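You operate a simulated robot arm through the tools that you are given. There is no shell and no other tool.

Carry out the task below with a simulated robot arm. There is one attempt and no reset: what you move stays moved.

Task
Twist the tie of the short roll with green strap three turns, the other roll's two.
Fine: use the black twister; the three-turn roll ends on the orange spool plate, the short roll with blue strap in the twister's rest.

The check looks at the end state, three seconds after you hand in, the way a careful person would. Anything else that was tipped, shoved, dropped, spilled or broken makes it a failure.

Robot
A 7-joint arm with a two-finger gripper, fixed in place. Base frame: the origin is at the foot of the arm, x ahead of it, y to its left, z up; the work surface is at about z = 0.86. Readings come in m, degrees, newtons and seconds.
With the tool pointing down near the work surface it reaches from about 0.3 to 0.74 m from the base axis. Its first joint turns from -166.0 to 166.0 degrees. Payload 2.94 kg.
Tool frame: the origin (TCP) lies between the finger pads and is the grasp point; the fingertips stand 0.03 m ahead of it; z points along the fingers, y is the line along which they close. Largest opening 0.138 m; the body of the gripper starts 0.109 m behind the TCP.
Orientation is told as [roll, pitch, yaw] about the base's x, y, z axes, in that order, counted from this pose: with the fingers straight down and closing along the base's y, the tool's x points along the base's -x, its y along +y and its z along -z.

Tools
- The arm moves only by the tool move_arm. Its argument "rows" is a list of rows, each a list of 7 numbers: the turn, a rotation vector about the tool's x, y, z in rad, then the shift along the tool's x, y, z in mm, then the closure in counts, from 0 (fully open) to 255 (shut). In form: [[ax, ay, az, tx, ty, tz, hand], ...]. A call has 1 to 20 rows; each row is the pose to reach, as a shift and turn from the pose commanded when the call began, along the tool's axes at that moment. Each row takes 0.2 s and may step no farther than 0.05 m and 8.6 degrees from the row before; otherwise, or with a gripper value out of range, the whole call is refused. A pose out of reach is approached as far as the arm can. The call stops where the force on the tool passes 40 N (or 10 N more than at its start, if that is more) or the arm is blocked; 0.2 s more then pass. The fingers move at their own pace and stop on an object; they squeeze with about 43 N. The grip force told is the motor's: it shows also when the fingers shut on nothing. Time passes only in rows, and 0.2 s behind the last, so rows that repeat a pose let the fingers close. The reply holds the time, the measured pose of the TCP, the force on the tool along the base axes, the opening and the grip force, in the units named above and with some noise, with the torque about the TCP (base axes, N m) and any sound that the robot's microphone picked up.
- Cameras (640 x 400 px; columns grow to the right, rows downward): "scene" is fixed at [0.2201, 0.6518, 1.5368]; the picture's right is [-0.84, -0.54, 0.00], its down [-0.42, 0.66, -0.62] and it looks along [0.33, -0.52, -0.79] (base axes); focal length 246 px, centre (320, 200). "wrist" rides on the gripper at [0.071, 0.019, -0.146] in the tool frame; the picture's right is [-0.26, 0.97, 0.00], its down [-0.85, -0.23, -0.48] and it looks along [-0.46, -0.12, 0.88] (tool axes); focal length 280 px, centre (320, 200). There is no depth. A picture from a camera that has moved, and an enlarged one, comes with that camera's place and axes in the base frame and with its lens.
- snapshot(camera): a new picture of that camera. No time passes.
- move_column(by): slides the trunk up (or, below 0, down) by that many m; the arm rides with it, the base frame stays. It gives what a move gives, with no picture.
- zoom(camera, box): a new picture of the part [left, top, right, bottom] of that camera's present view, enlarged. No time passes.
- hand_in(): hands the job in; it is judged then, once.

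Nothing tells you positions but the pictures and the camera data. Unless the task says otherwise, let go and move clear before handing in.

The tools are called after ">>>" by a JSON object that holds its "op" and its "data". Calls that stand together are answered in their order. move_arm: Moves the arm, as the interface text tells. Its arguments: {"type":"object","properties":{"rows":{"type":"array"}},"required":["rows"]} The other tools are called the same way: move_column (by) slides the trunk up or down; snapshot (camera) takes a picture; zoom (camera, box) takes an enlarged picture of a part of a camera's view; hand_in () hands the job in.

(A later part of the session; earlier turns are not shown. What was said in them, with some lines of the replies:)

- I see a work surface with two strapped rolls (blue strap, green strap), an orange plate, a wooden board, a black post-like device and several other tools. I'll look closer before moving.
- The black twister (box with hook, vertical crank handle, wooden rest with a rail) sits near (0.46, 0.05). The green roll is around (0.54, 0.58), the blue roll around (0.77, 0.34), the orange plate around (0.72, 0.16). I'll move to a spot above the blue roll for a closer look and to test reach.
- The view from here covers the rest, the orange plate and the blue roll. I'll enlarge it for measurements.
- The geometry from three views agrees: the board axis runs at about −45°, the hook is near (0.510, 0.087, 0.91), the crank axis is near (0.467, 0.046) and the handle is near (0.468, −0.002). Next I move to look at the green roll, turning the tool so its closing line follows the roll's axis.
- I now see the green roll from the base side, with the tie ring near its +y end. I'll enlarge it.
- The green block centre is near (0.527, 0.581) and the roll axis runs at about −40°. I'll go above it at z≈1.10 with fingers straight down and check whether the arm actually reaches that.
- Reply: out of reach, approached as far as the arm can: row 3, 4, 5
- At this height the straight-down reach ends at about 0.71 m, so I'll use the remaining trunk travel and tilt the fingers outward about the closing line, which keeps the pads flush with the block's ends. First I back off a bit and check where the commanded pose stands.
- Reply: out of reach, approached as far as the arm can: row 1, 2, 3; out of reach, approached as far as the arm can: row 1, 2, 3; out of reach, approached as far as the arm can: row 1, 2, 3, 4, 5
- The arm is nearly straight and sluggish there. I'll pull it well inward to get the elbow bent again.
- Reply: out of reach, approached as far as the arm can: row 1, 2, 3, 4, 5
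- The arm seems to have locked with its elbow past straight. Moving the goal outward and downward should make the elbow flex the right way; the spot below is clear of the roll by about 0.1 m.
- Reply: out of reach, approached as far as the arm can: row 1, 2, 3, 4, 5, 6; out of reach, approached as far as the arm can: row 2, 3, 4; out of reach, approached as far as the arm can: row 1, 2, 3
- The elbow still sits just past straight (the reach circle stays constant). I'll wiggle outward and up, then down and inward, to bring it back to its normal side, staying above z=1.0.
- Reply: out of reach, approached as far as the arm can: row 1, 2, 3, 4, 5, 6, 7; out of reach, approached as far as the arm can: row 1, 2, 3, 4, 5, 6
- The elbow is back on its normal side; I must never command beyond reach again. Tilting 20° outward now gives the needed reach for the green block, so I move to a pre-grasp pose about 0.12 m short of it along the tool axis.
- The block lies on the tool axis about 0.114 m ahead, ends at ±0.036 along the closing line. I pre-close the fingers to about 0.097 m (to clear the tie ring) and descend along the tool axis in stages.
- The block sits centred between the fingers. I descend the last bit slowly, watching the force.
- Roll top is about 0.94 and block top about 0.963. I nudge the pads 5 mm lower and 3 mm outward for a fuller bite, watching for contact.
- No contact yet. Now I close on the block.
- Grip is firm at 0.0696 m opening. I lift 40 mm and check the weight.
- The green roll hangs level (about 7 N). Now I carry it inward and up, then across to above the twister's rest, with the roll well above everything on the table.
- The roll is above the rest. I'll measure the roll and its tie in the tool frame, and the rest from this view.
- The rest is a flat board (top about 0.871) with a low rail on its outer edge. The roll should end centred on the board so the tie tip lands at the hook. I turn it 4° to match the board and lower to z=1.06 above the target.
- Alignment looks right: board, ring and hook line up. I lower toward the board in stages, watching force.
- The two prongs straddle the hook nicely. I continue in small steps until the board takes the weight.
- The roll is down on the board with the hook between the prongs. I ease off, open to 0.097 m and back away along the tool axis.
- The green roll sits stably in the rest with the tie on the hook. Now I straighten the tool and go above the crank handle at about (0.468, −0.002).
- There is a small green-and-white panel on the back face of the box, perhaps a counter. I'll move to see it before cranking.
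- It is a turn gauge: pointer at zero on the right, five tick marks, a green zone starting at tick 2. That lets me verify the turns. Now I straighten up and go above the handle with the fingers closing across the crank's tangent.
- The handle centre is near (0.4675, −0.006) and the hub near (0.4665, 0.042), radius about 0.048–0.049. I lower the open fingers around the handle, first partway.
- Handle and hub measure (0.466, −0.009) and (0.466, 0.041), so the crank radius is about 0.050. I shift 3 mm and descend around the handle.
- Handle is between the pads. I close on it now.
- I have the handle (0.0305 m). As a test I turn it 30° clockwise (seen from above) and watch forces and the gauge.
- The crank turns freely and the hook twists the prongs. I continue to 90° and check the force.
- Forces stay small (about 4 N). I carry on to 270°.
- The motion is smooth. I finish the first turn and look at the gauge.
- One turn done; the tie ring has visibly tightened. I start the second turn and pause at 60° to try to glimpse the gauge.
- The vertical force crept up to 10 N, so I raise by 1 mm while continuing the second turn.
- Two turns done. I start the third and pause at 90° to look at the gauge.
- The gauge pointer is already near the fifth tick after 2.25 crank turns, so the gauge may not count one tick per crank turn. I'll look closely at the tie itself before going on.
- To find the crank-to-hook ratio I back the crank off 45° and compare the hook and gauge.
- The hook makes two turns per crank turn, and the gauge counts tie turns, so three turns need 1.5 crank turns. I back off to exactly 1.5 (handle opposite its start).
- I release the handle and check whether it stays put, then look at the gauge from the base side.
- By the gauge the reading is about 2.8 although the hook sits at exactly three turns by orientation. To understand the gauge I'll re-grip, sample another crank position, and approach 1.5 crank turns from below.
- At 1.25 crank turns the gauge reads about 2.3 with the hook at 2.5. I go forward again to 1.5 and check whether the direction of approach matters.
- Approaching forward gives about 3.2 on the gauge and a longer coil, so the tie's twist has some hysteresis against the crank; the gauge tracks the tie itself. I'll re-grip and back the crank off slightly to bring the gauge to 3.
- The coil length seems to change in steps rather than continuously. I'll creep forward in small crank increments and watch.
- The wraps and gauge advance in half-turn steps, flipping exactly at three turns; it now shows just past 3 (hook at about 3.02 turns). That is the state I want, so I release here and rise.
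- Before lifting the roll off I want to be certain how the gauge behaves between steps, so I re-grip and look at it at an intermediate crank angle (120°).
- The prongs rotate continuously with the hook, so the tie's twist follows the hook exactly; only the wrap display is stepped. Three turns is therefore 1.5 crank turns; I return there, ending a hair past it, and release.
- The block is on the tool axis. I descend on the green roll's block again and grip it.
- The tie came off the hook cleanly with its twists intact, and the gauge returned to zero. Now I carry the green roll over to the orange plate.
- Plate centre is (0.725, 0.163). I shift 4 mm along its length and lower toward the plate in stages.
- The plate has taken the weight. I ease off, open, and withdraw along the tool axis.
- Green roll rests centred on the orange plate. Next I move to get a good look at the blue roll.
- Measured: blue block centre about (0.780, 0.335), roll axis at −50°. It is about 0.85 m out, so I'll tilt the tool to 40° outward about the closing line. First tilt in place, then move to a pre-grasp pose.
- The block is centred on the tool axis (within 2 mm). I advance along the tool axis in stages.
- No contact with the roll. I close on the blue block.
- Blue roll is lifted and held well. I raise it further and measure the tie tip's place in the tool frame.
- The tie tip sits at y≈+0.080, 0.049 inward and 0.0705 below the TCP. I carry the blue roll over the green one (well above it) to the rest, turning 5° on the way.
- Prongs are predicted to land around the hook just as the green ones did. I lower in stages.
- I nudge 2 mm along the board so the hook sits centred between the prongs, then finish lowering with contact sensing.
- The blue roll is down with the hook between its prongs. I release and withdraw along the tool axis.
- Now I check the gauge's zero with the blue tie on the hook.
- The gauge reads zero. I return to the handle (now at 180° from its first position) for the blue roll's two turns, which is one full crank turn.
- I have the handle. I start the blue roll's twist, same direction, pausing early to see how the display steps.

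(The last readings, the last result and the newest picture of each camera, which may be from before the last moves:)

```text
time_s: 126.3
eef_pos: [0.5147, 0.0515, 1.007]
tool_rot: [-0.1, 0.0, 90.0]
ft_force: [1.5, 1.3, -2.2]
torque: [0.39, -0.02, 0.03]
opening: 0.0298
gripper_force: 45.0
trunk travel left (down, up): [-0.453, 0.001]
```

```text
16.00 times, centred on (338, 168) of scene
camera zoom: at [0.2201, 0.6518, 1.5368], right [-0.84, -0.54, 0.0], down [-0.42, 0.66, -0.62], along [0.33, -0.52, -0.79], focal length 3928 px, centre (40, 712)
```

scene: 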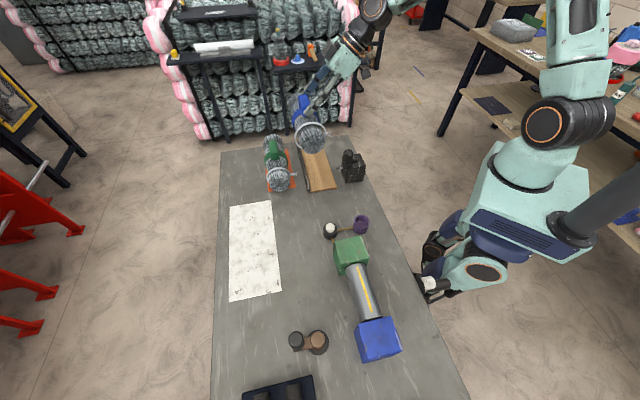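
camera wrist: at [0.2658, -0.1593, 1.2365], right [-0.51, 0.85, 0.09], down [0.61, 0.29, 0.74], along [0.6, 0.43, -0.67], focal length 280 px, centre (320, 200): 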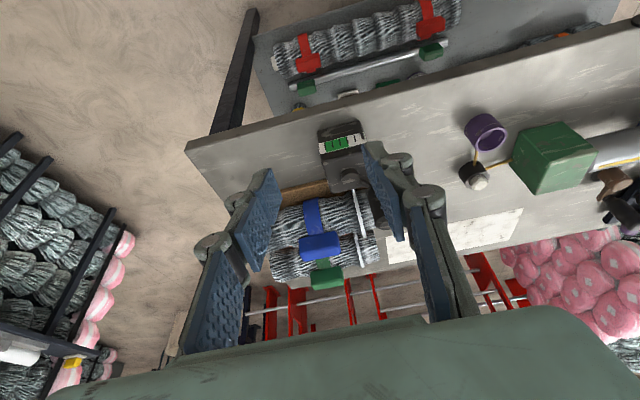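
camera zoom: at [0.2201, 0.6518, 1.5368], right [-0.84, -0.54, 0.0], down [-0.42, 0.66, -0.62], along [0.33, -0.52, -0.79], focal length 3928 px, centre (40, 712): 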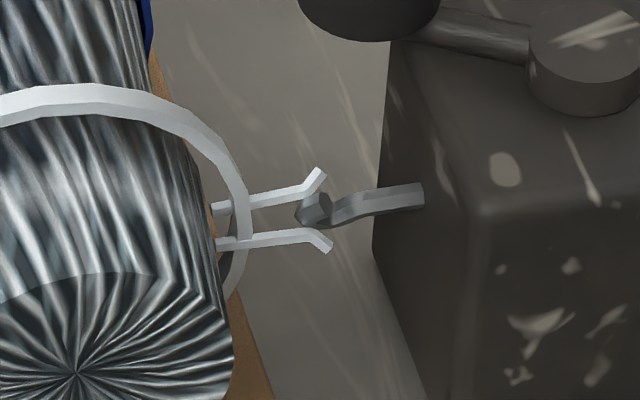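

>>> {"op": "move_arm", "data": {"rows": [[0, 0, 0, 12.9, -1.7, 0, 255], [0, 0, 0, 25.7, 0, 0, 255], [0, 0, 0, 37.7, 5.0, 0, 255]]}}

>>> {"op": "zoom", "data": {"camera": "scene", "box": [325, 158, 350, 178]}}

>>> {"op": "move_arm", "data": {"rows": [[0, 0, 0, 10.3, 7.9, 0, 255], [0, 0, 0, 18.2, 18.2, 0, 255], [0, 0, 0, 23.2, 30.2, 0, 255], [0, 0, 0, 24.9, 43.0, 0, 255]]}}

>>> {"op": "zoom", "data": {"camera": "scene", "box": [325, 158, 350, 178]}}

```text
time_s: 127.1
eef_pos: [0.5093, 0.0149, 1.0062]
tool_rot: [-0.1, 0.0, 90.0]
ft_force: [1.4, 0.2, -0.7]
torque: [0.35, -0.33, -0.03]
opening: 0.0297
gripper_force: 45.0
trunk travel left (down, up): [-0.453, 0.001]
```

```text
16.00 times, centred on (338, 168) of scene
camera zoom: at [0.2201, 0.6518, 1.5368], right [-0.84, -0.54, 0.0], down [-0.42, 0.66, -0.62], along [0.33, -0.52, -0.79], focal length 3928 px, centre (40, 712)
```

zoom: 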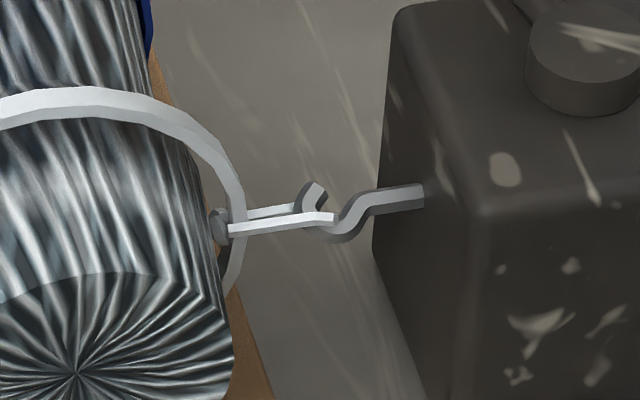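

```text
time_s: 128.1
eef_pos: [0.4658, -0.0103, 1.005]
tool_rot: [-0.1, -0.1, 89.9]
ft_force: [0.6, 1.1, 7.4]
torque: [-0.07, -0.17, 0.01]
opening: 0.0299
gripper_force: 45.0
trunk travel left (down, up): [-0.453, 0.001]
```

```text
16.00 times, centred on (338, 168) of scene
camera zoom: at [0.2201, 0.6518, 1.5368], right [-0.84, -0.54, 0.0], down [-0.42, 0.66, -0.62], along [0.33, -0.52, -0.79], focal length 3928 px, centre (40, 712)
```

zoom: 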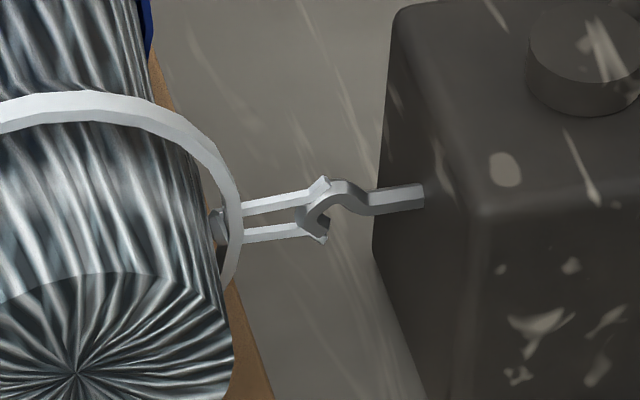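

>>> {"op": "move_arm", "data": {"rows": [[0, 0, 0, -1.7, 12.9, 0, 255], [0, 0, 0, -6.7, 24.9, 0, 255], [0, 0, 0, -14.6, 35.1, 0, 255], [0, 0, 0, -24.9, 43.0, 0, 255], [0, 0, 0, -36.8, 48.0, 0, 255]]}}

>>> {"op": "zoom", "data": {"camera": "wrist", "box": [235, 90, 355, 170]}}

>>> {"op": "zoom", "data": {"camera": "scene", "box": [325, 158, 350, 178]}}

```text
time_s: 129.3
eef_pos: [0.4194, 0.0265, 1.0055]
tool_rot: [-0.1, 0.0, 90.0]
ft_force: [4.3, -1.3, 11.9]
torque: [-0.44, -0.01, -0.01]
opening: 0.0298
gripper_force: 45.3
trunk travel left (down, up): [-0.453, 0.001]
```

```text
5.00 times, centred on (295, 130) of wrist
camera zoom: at [0.3989, -0.0436, 1.1509], right [-0.96, 0.26, 0.0], down [0.23, 0.85, 0.48], along [0.13, 0.46, -0.88], focal length 1402 px, centre (445, 550)
```

zoom: 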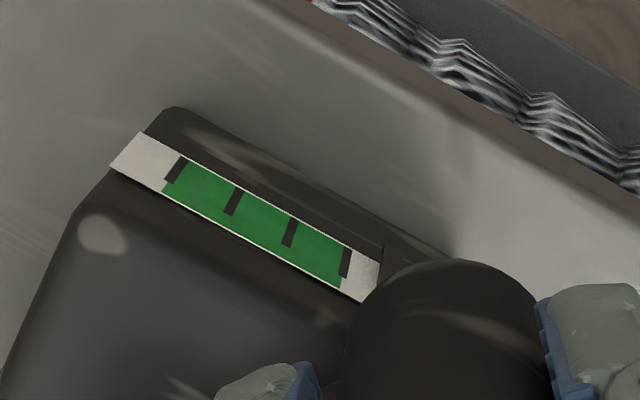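

```text
16.00 times, centred on (338, 168) of scene
camera zoom: at [0.2201, 0.6518, 1.5368], right [-0.84, -0.54, 0.0], down [-0.42, 0.66, -0.62], along [0.33, -0.52, -0.79], focal length 3928 px, centre (40, 712)
```

zoom: 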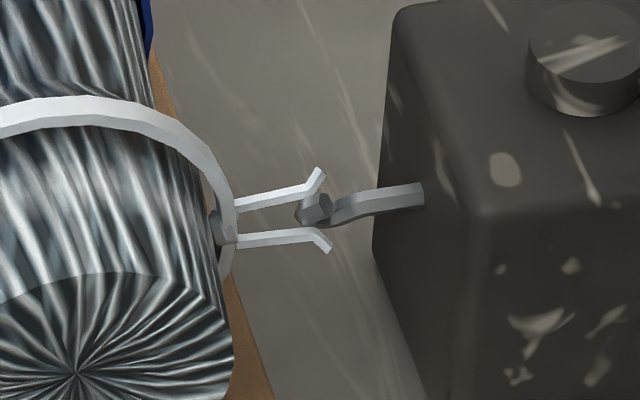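

>>> {"op": "move_arm", "data": {"rows": [[0, 0, 0, -12.0, 1.6, -0.3, 255], [0, 0, 0, -12.0, 1.6, -0.3, 255]]}}

>>> {"op": "zoom", "data": {"camera": "wrist", "box": [235, 90, 345, 165]}}

>>> {"op": "move_arm", "data": {"rows": [[0, 0, 0, -6.5, 0.2, 0, 255], [0, 0, 0, -13.7, -1.4, 0, 255]]}}

>>> {"op": "zoom", "data": {"camera": "wrist", "box": [235, 80, 345, 155]}}

>>> {"op": "zoom", "data": {"camera": "scene", "box": [325, 158, 350, 178]}}

```text
time_s: 129.9
eef_pos: [0.4166, 0.0395, 1.0059]
tool_rot: [-0.1, 0.0, 89.9]
ft_force: [4.3, -2.7, 8.6]
torque: [-0.03, -0.13, -0.01]
opening: 0.0294
gripper_force: 44.9
trunk travel left (down, up): [-0.453, 0.001]
```

```text
5.33 times, centred on (290, 128) of wrist
camera zoom: at [0.3975, -0.0315, 1.1509], right [-0.97, 0.26, 0.0], down [0.23, 0.85, 0.48], along [0.13, 0.46, -0.88], focal length 1495 px, centre (480, 587)
```

zoom: 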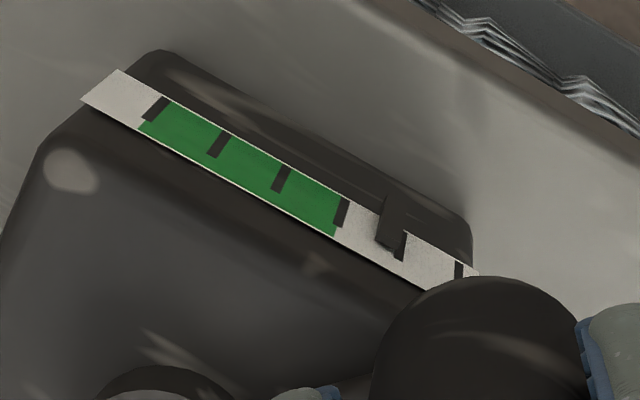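

```text
time_s: 130.5
eef_pos: [0.4173, 0.0525, 1.0061]
tool_rot: [-0.2, -0.2, 89.9]
ft_force: [4.7, -4.5, 11.3]
torque: [-0.28, -0.12, -0.03]
opening: 0.0298
gripper_force: 44.9
trunk travel left (down, up): [-0.453, 0.001]
```

```text
5.33 times, centred on (290, 118) of wrist
camera zoom: at [0.399, -0.0184, 1.1509], right [-0.97, 0.26, 0.0], down [0.23, 0.85, 0.48], along [0.13, 0.46, -0.88], focal length 1495 px, centre (480, 640)
```

zoom: 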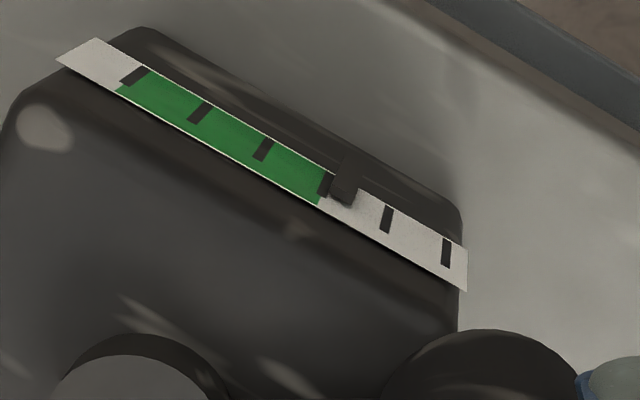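

```text
16.00 times, centred on (338, 168) of scene
camera zoom: at [0.2201, 0.6518, 1.5368], right [-0.84, -0.54, 0.0], down [-0.42, 0.66, -0.62], along [0.33, -0.52, -0.79], focal length 3928 px, centre (40, 712)
```

zoom: 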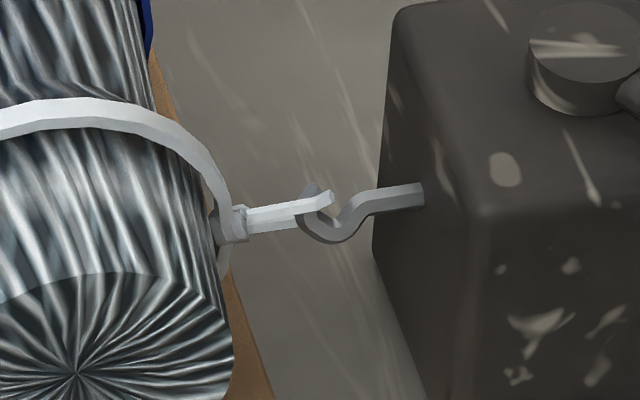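

The wraps add one per half turn and the gauge sits mid-cell, consistent with the hook's own rotation. I finish the second turn, ending a few degrees past the start angle as I did for green.

>>> {"op": "move_arm", "data": {"rows": [[0, 0, 0, -12.0, -5.0, -0.3, 255], [0, 0, 0, -22.3, -12.9, -0.3, 255], [0, 0, 0, -30.2, -23.2, -0.3, 255], [0, 0, 0, -35.2, -35.2, -0.3, 255], [0, 0, 0, -36.8, -48.0, -0.3, 255], [0, 0, 0, -36.7, -51.5, -0.3, 255], [0, 0, 0, -36.7, -51.5, -0.3, 255]]}}

>>> {"op": "zoom", "data": {"camera": "scene", "box": [325, 158, 350, 178]}}

```text
time_s: 132.1
eef_pos: [0.4695, 0.0906, 1.0054]
tool_rot: [-0.1, -0.1, 90.1]
ft_force: [-2.1, 1.9, -4.4]
torque: [0.03, 0.34, -0.03]
opening: 0.0296
gripper_force: 45.3
trunk travel left (down, up): [-0.453, 0.001]
```

```text
16.00 times, centred on (338, 168) of scene
camera zoom: at [0.2201, 0.6518, 1.5368], right [-0.84, -0.54, 0.0], down [-0.42, 0.66, -0.62], along [0.33, -0.52, -0.79], focal length 3928 px, centre (40, 712)
```

zoom: 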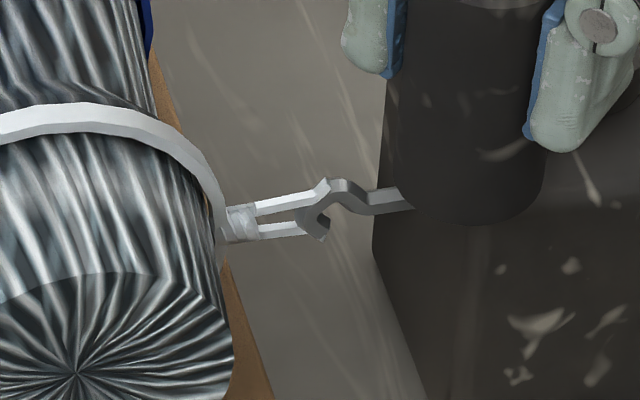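

>>> {"op": "move_arm", "data": {"rows": [[0, 0, 0, 0.2, -2.3, 0, 255], [0, 0, 0, 0.2, -2.3, 0, 255]]}}

>>> {"op": "move_arm", "data": {"rows": [[0, 0, 0, 0, 0, 0, 210], [0, 0, 0, 0, 0, 0, 170], [0, 0, 0, 0, 0, 0, 144], [0, 0, 0, 0, 0, 0, 144]]}}

>>> {"op": "zoom", "data": {"camera": "scene", "box": [325, 158, 350, 178]}}

```text
time_s: 132.7
eef_pos: [0.4718, 0.0904, 1.0061]
tool_rot: [0.0, -0.1, 90.0]
ft_force: [-2.1, 3.2, -8.5]
torque: [0.1, 0.19, -0.01]
opening: 0.0297
gripper_force: 44.9
trunk travel left (down, up): [-0.453, 0.001]
```

```text
time_s: 133.7
eef_pos: [0.4716, 0.0899, 1.0073]
tool_rot: [-0.1, -0.2, 89.9]
ft_force: [0.1, 0.1, 0.4]
torque: [0.02, 0.0, 0.02]
opening: 0.0601
gripper_force: 0.0
trunk travel left (down, up): [-0.453, 0.001]
```

```text
16.00 times, centred on (338, 168) of scene
camera zoom: at [0.2201, 0.6518, 1.5368], right [-0.84, -0.54, 0.0], down [-0.42, 0.66, -0.62], along [0.33, -0.52, -0.79], focal length 3928 px, centre (40, 712)
```

zoom: 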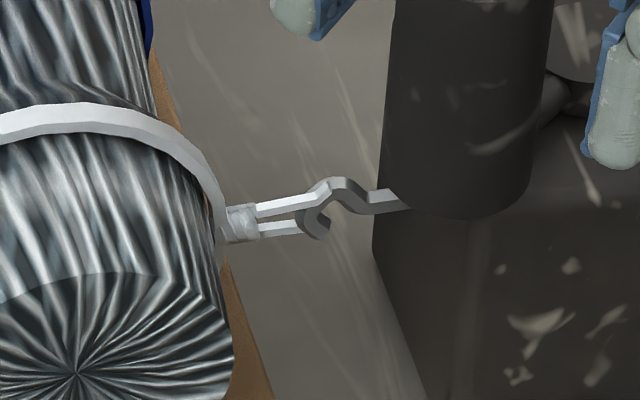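

Released. I rise and check the gauge once more from the base side.

>>> {"op": "move_arm", "data": {"rows": [[0, 0, 0, 0, 0, -40, 144], [0, 0, 0, 0, 0, -80, 144], [0, 0, 0, 0, 0, -120, 144], [0, 0, 0.131, 30, 18, -120, 144], [0, 0, 0.262, 60, 36, -120, 144], [0, 0, 0.393, 90, 54, -120, 144], [0, 0, 0.524, 121, 72, -120, 144], [0, 0, 0.655, 151, 90, -120, 144], [0, 0, 0.785, 181, 110, -120, 144]]}}

>>> {"op": "move_arm", "data": {"rows": [[0, -0.12, 0, 0, 0, 0, 144], [0, -0.24, 0, 0, 0, 0, 144], [0, -0.35, 0, 0, 0, 0, 144]]}}

>>> {"op": "zoom", "data": {"camera": "wrist", "box": [320, 125, 370, 160]}}

>>> {"op": "snapshot", "data": {"camera": "scene"}}

>>> {"op": "zoom", "data": {"camera": "scene", "box": [240, 120, 370, 210]}}

```text
time_s: 135.7
eef_pos: [0.362, -0.093, 1.1263]
tool_rot: [0.0, -0.1, 45.0]
ft_force: [-0.4, -0.8, -0.2]
torque: [0.0, 0.0, 0.0]
opening: 0.06
gripper_force: 0.0
trunk travel left (down, up): [-0.453, 0.001]
```

```text
time_s: 136.5
eef_pos: [0.3616, -0.0922, 1.1265]
tool_rot: [0.0, -20.2, 45.0]
ft_force: [0.3, 0.3, -0.2]
torque: [-0.01, 0.0, 0.03]
opening: 0.0601
gripper_force: 0.0
trunk travel left (down, up): [-0.453, 0.001]
```

```text
11.43 times, centred on (345, 142) of wrist
camera zoom: at [0.2659, -0.1608, 1.2379], right [-0.51, 0.86, 0.09], down [0.61, 0.28, 0.74], along [0.61, 0.43, -0.67], focal length 3204 px, centre (34, 857)
```

zoom: 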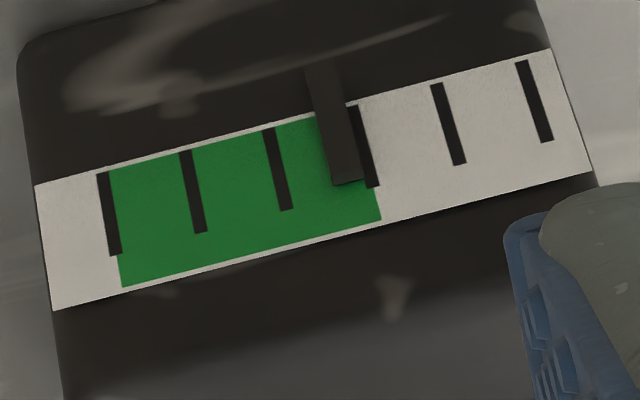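

```text
taken
```

scene: 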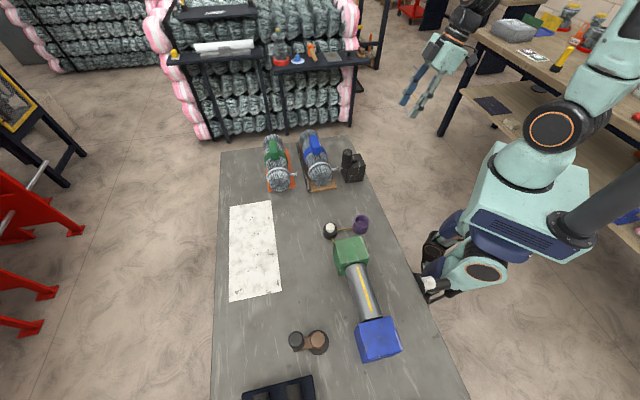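

```text
4.44 times, centred on (305, 165) of scene
camera zoom: at [0.2201, 0.6518, 1.5368], right [-0.84, -0.54, 0.0], down [-0.42, 0.66, -0.62], along [0.33, -0.52, -0.79], focal length 1091 px, centre (387, 356)
```

zoom: 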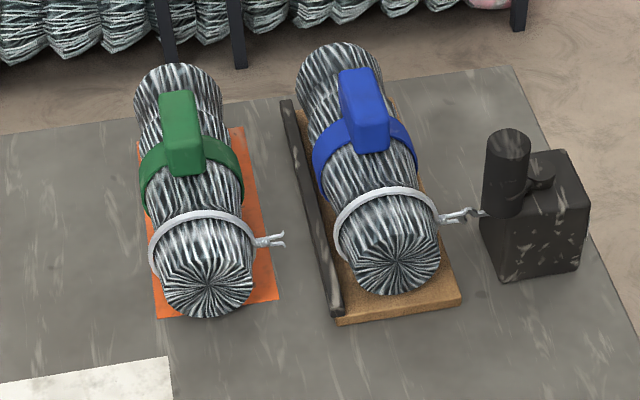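

Gauge shows just past 2 for the blue tie, the blue roll sits in the rest, and the green roll is on the orange plate. A last close look at both ties before handing in.

>>> {"op": "zoom", "data": {"camera": "scene", "box": [285, 160, 315, 185]}}

>>> {"op": "zoom", "data": {"camera": "scene", "box": [325, 158, 355, 183]}}

>>> {"op": "move_arm", "data": {"rows": [[0, 0.12, 0, 15, 0, -25, 144], [0, 0.24, 0, 30, 0, -50, 144], [0, 0.35, 0, 30, 0, -60, 144]]}}

```text
16.00 times, centred on (300, 172) of scene
camera zoom: at [0.2201, 0.6518, 1.5368], right [-0.84, -0.54, 0.0], down [-0.42, 0.66, -0.62], along [0.33, -0.52, -0.79], focal length 3928 px, centre (640, 640)
```

zoom: 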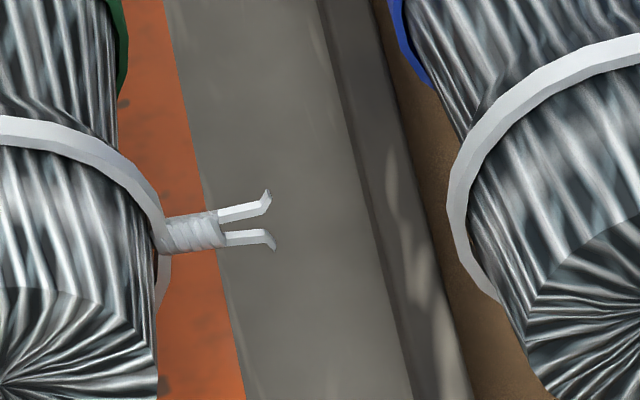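

```text
16.00 times, centred on (340, 170) of scene
camera zoom: at [0.2201, 0.6518, 1.5368], right [-0.84, -0.54, 0.0], down [-0.42, 0.66, -0.62], along [0.33, -0.52, -0.79], focal length 3928 px, centre (0, 672)
```

zoom: 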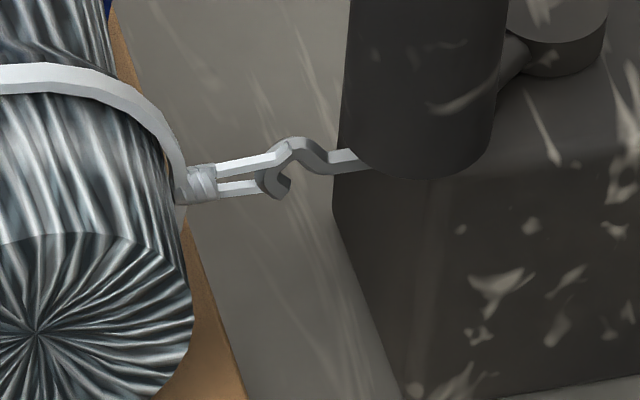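

```text
time_s: 137.3
eef_pos: [0.3258, -0.1278, 1.1672]
tool_rot: [0.8, 0.4, 44.9]
ft_force: [-0.9, 0.5, 0.4]
torque: [-0.01, 0.0, 0.0]
opening: 0.06
gripper_force: 0.0
trunk travel left (down, up): [-0.453, 0.001]
```

Everything is in place and still: the green roll is on the orange plate with three turns in its tie. The blue roll is in the twister's rest with two turns, and the arm is clear of both. I'm handing in.

>>> {"op": "hand_in", "data": {}}

```text
The job is handed in.
```

The job is handed in. The green-strap roll is on the orange spool plate with three turns in its tie. The blue-strap roll is in the black twister's rest with two turns, its tie still on the hook. I saw nothing else on the table moved, tipped or damaged, and the arm was clear when I handed in.

- **Counting turns:** The hook makes two turns for each turn of the crank, so I set three turns with 1.5 crank turns and two with one. Both ties ended a few degrees of crank past the exact count.
- **Gauge reading:** The twister's gauge moves in half-turn steps and sits mid-step, so it showed about 3.25 and 2.25. I relied on the hook's own rotation and the number of wraps on each tie.
- **Green tie overwound:** I first assumed one crank turn was one tie turn and wound the green tie to about 4.5 turns. I then backed it off to three, and the wraps on it matched three afterwards.
- **Blue roll's reach:** The blue roll lay beyond the arm's straight-down reach, so I picked it up with the fingers tilted 40 degrees.
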